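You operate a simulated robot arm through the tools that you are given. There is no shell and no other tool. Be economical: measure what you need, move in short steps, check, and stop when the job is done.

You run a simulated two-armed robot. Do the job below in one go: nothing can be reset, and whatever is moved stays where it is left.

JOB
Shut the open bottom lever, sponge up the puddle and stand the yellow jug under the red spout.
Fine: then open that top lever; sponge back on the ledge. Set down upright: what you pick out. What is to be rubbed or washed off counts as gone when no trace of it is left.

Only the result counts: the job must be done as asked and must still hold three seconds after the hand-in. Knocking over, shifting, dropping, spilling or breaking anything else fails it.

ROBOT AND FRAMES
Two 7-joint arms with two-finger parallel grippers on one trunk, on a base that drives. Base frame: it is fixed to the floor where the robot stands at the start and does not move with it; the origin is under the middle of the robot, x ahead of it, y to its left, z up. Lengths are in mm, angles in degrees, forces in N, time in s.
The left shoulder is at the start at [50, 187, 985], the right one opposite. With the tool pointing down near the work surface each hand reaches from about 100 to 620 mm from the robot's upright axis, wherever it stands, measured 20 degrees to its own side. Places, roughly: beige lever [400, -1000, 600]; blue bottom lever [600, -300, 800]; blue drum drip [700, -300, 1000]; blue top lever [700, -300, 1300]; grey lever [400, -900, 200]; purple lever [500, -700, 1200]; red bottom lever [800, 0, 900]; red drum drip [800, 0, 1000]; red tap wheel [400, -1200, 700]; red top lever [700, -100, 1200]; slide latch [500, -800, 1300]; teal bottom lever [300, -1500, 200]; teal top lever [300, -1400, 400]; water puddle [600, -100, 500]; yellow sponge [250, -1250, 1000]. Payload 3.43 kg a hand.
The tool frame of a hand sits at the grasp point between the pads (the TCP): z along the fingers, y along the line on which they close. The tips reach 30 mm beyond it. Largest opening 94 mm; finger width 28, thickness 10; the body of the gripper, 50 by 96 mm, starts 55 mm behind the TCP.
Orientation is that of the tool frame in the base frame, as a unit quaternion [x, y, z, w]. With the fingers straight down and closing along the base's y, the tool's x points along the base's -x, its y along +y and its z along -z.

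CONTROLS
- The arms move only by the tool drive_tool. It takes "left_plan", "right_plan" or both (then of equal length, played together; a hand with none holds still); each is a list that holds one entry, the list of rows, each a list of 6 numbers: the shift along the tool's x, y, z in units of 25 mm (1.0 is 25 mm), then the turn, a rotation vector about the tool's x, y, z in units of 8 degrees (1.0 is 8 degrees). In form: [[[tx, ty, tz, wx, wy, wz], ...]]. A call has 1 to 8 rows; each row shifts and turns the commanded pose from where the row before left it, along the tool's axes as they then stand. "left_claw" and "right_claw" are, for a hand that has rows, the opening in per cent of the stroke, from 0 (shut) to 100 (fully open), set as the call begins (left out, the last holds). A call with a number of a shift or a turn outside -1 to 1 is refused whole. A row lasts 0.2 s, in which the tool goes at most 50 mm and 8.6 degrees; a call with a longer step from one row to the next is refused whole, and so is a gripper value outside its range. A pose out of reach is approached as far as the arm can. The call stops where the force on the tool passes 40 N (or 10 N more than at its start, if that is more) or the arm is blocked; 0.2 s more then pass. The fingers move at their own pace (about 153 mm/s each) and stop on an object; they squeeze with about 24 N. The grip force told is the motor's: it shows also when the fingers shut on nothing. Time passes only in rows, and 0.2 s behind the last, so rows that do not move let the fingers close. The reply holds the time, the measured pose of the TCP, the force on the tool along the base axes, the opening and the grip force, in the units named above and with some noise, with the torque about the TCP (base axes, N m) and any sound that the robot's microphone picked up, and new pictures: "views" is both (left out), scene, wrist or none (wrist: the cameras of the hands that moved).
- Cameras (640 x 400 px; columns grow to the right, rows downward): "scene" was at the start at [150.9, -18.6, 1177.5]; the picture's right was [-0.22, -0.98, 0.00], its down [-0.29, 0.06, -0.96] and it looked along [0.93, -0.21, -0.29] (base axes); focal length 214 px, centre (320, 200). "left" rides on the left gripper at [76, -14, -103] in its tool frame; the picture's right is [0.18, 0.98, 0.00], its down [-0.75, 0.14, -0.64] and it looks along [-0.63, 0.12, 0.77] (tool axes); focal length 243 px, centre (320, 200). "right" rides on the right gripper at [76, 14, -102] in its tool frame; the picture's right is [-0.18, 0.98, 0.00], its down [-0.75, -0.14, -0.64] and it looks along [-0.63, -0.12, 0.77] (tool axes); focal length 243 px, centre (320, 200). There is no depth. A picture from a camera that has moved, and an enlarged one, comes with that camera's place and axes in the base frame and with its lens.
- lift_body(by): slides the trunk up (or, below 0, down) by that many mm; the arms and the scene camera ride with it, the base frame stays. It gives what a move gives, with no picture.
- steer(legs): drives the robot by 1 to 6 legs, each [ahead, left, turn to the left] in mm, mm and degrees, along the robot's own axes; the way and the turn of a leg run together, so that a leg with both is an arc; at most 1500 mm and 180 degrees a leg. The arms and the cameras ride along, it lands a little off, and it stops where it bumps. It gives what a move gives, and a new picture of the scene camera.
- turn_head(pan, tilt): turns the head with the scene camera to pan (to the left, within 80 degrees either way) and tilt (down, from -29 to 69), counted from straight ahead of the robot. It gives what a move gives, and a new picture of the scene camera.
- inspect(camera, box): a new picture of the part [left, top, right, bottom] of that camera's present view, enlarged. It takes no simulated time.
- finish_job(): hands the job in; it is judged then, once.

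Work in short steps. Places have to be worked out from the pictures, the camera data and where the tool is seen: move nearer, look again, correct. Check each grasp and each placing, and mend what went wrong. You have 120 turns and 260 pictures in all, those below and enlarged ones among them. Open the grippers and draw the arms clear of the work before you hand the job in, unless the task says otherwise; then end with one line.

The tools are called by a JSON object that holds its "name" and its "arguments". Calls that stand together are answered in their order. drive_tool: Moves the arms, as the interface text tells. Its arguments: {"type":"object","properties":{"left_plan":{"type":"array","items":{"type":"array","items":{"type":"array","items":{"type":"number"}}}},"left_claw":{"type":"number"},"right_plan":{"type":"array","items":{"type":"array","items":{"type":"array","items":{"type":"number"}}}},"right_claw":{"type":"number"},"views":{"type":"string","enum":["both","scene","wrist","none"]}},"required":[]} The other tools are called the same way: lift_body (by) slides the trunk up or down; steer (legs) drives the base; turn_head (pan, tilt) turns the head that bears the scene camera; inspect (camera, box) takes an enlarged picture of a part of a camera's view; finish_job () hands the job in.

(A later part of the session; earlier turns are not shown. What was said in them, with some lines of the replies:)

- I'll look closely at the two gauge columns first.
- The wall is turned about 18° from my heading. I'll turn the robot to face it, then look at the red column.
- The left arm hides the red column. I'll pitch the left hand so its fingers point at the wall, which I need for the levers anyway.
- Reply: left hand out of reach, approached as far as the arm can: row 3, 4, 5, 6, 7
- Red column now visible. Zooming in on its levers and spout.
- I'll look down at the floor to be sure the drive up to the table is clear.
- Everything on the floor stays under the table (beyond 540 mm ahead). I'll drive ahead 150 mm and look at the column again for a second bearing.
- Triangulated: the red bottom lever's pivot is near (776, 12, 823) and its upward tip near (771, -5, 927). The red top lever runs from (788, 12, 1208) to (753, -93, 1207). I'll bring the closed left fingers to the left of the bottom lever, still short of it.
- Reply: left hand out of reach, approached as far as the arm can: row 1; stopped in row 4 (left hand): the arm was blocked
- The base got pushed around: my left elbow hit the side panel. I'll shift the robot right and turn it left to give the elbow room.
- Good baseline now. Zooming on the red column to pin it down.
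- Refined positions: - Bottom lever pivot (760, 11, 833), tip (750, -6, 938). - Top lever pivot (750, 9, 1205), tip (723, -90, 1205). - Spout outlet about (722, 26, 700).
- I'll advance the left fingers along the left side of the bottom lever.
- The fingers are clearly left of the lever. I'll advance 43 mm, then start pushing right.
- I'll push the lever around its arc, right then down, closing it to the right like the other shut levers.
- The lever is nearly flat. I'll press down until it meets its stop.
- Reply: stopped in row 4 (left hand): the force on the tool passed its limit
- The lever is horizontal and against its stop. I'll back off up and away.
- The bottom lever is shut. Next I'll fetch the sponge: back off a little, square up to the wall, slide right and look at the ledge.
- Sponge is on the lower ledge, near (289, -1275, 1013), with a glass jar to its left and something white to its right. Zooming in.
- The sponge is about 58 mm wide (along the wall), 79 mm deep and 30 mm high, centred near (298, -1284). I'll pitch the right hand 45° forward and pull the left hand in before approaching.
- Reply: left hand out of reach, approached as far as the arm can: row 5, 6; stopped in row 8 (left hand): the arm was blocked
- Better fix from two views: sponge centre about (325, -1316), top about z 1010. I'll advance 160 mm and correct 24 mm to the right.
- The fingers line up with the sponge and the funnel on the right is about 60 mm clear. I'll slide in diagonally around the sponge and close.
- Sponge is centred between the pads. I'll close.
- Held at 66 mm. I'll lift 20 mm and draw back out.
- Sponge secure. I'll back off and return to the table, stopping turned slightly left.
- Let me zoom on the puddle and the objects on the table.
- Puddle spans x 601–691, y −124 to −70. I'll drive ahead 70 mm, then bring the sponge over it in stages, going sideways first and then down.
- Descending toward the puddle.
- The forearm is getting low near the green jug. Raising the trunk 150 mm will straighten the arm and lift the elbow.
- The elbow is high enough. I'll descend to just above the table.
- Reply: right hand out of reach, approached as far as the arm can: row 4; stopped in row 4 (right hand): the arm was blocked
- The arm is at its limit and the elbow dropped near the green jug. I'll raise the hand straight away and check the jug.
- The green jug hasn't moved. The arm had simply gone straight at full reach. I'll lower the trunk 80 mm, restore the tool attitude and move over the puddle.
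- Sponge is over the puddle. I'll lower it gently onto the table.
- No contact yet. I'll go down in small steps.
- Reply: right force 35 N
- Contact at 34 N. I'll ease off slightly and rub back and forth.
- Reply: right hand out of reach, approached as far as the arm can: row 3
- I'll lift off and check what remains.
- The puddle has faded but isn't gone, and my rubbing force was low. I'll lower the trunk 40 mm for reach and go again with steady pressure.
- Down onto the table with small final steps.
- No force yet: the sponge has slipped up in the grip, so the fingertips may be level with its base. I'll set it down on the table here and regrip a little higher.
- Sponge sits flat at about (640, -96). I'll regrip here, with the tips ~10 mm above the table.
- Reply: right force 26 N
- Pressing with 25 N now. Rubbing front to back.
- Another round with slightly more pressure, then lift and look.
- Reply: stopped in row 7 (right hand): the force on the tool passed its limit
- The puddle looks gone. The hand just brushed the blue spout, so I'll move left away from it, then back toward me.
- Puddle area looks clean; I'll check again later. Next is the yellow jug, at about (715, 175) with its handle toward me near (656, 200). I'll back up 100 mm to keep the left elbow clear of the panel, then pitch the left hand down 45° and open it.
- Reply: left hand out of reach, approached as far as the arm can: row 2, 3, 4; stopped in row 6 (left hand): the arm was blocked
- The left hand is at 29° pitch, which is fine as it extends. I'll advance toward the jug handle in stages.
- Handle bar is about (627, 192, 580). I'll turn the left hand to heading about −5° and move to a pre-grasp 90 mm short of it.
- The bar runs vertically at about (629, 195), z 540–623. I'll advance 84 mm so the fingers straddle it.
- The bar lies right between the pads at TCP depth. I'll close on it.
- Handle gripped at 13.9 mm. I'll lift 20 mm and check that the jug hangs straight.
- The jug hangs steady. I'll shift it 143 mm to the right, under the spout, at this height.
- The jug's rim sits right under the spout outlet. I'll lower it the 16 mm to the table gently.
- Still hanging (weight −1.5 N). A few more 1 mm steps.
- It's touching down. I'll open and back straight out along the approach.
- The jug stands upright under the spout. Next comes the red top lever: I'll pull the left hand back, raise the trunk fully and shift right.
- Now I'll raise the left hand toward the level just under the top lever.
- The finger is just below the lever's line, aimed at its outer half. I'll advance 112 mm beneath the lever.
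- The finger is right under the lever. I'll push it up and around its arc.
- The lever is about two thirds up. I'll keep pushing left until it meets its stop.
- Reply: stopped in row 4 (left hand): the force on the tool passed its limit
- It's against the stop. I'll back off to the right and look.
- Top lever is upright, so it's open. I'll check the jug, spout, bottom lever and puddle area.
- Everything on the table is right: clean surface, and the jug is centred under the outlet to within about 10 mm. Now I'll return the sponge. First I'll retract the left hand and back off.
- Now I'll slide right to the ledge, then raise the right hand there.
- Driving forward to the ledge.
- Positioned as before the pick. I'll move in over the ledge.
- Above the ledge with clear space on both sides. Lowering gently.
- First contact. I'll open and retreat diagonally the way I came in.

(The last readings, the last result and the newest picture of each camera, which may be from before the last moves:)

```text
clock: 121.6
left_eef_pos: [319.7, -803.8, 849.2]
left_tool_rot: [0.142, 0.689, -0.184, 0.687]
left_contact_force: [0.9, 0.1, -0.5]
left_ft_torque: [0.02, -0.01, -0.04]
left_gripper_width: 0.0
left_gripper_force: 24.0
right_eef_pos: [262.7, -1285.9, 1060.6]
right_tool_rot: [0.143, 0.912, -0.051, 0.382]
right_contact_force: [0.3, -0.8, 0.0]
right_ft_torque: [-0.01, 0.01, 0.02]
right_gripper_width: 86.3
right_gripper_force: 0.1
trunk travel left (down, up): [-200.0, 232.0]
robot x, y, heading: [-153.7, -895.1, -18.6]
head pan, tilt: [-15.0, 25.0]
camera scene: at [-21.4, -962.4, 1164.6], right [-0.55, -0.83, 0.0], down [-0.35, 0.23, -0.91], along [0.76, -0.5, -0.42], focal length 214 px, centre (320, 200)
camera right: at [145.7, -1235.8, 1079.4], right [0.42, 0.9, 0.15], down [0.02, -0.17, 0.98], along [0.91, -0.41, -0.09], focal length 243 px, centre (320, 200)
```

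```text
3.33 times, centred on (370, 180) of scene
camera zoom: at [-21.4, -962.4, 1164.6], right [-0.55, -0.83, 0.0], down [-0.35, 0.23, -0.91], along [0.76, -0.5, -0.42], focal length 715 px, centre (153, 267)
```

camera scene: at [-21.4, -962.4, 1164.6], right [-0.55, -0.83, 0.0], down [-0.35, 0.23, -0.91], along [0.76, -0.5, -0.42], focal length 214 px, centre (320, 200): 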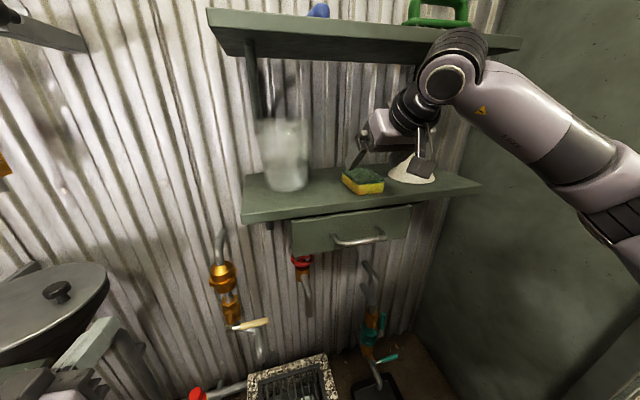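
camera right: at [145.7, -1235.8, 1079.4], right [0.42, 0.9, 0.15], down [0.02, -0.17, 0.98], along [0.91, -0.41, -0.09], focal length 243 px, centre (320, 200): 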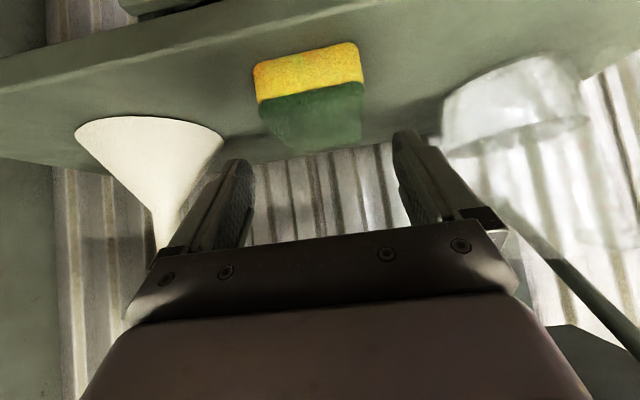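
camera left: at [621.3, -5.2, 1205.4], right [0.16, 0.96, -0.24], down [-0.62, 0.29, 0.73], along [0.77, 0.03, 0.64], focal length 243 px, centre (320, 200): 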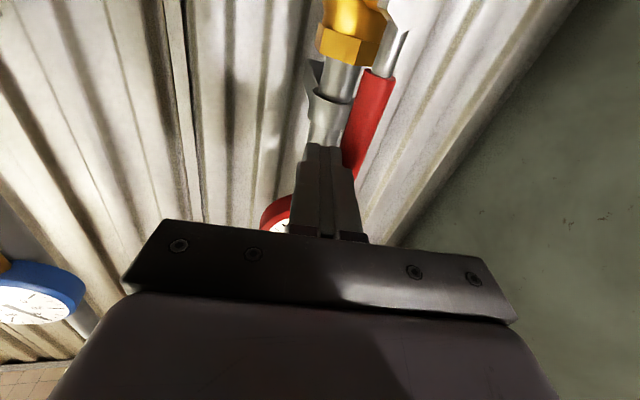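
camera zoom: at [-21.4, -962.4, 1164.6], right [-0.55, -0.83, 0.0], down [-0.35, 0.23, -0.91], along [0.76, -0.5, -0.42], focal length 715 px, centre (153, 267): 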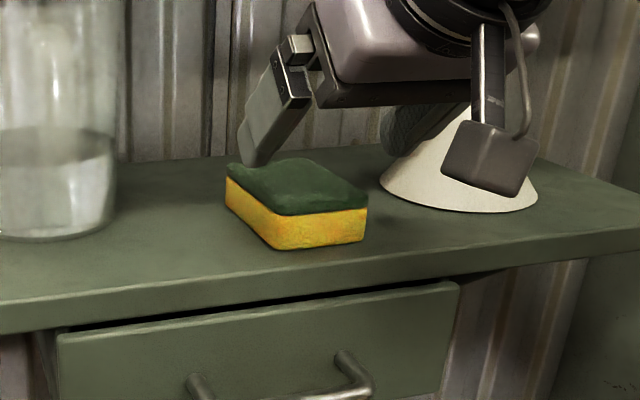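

Sponge is back flat on the ledge. I'll withdraw the right arm, open the left gripper and back the robot away.

{"name": "drive_tool", "arguments": {"right_plan": [[[0.6, 0, -0.75, 0, 0, 0], [0.7, 0, -0.75, 0, 0, 0], [0.7, 0, -0.7, 0, 0, 0], [0.7, 0, -0.7, 0, 0, 0], [0.7, 0, -0.7, 0, 0, 0], [0.7, 0, -0.7, 0, 0, 0]]], "left_plan": [[[0, 0, 0, 0, 0, 0], [0, 0, 0, 0, 0, 0], [0, 0, 0, 0, 0, 0], [0, 0, 0, 0, 0, 0], [0, 0, 0, 0, 0, 0], [0, 0, 0, 0, 0, 0]]], "left_claw": 80, "views": "none"}}

{"name": "steer", "arguments": {"legs": [[-250, 0, 0], [0, 500, 0]]}}

{"name": "turn_head", "arguments": {"pan": 15, "tilt": 22}}

```text
clock: 123.0
left_eef_pos: [319.1, -803.1, 848.8]
left_tool_rot: [0.141, 0.689, -0.182, 0.687]
left_contact_force: [-0.1, 0.9, 0.1]
left_ft_torque: [0.02, 0.03, 0.0]
left_gripper_width: 75.3
left_gripper_force: 0.0
right_eef_pos: [119.2, -1240.5, 1065.6]
right_tool_rot: [0.144, 0.911, -0.052, 0.382]
right_contact_force: [0.2, -0.2, -0.3]
right_ft_torque: [0.0, 0.01, 0.0]
right_gripper_width: 86.3
right_gripper_force: 0.0
trunk travel left (down, up): [-200.0, 232.0]
robot x, y, heading: [-157.9, -897.2, -18.5]
head pan, tilt: [-15.0, 25.0]
```

```text
clock: 127.4
left_eef_pos: [241.6, -252.4, 849.5]
left_tool_rot: [0.144, 0.688, -0.186, 0.686]
left_contact_force: [0.2, -0.3, 0.3]
left_ft_torque: [0.02, -0.02, 0.0]
left_gripper_width: 75.2
left_gripper_force: 0.1
right_eef_pos: [39.5, -688.8, 1066.8]
right_tool_rot: [0.148, 0.911, -0.054, 0.382]
right_contact_force: [0.4, 0.0, 0.4]
right_ft_torque: [0.02, -0.02, 0.01]
right_gripper_width: 86.3
right_gripper_force: 0.0
trunk travel left (down, up): [-200.0, 232.0]
robot x, y, heading: [-232.9, -340.5, -19.1]
head pan, tilt: [-15.0, 25.0]
camera scene: at [-100.9, -408.8, 1164.6], right [-0.56, -0.83, 0.0], down [-0.35, 0.24, -0.91], along [0.75, -0.51, -0.42], focal length 214 px, centre (320, 200)
```

scene: 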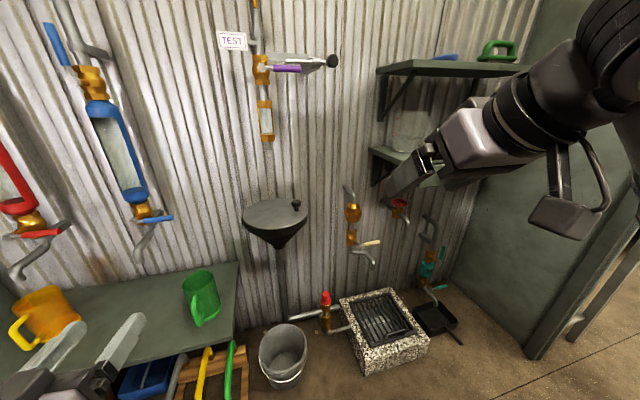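

```text
clock: 128.3
left_eef_pos: [240.9, -254.1, 849.0]
left_tool_rot: [0.145, 0.688, -0.187, 0.686]
left_contact_force: [0.1, -0.6, 0.7]
left_ft_torque: [0.04, 0.04, -0.02]
left_gripper_width: 75.4
left_gripper_force: 0.0
right_eef_pos: [38.9, -687.1, 1065.6]
right_tool_rot: [0.148, 0.911, -0.052, 0.381]
right_contact_force: [-0.5, -0.4, -0.8]
right_ft_torque: [-0.01, 0.01, 0.03]
right_gripper_width: 86.3
right_gripper_force: 0.0
trunk travel left (down, up): [-200.0, 232.0]
robot x, y, heading: [-235.0, -340.9, -18.9]
head pan, tilt: [15.0, 22.0]
camera scene: at [-84.7, -363.9, 1169.4], right [-0.07, -1.0, 0.0], down [-0.37, 0.03, -0.93], along [0.92, -0.07, -0.37], focal length 214 px, centre (320, 200)
```

scene: 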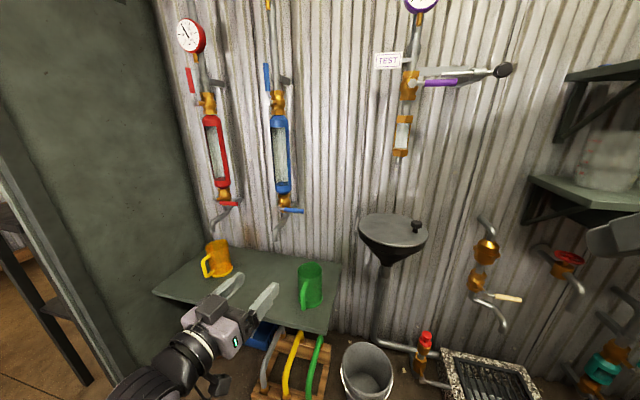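

Final check of the whole table and column from this different viewpoint.

{"name": "inspect", "arguments": {"camera": "scene", "box": [150, 180, 350, 330]}}

{"name": "inspect", "arguments": {"camera": "scene", "box": [160, 50, 320, 230]}}

```text
2.67 times, centred on (250, 255) of scene
camera zoom: at [-84.7, -363.9, 1169.4], right [-0.07, -1.0, 0.0], down [-0.37, 0.03, -0.93], along [0.92, -0.07, -0.37], focal length 572 px, centre (507, 53)
```

zoom: 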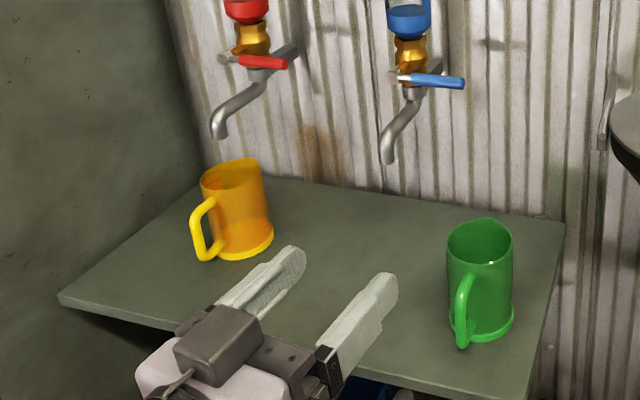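

```text
2.22 times, centred on (240, 140) of scene
camera zoom: at [-84.7, -363.9, 1169.4], right [-0.07, -1.0, 0.0], down [-0.37, 0.03, -0.93], along [0.92, -0.07, -0.37], focal length 477 px, centre (498, 333)
```

zoom: 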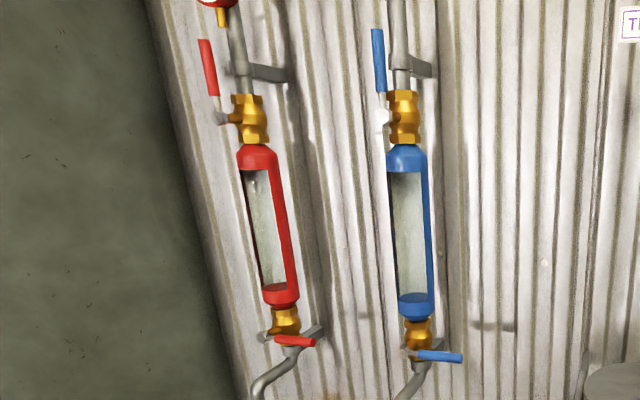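

Everything checks out:
- The red bottom lever is shut and the red top lever is open.
- The yellow jug stands upright under the red spout.
- The table is clean.
- The sponge is back on the ledge.
- The green jug has not moved.
- Both grippers are open and clear of the work.

I'll hand in.

{"name": "finish_job", "arguments": {}}

```text
The job is handed in.
```

The job is done and handed in: the red bottom lever is shut, the puddle is gone, the yellow jug stands upright under the red spout, the red top lever is open, and the sponge is back on the ledge. The hand brushed the fixed blue spout once, with no visible effect.
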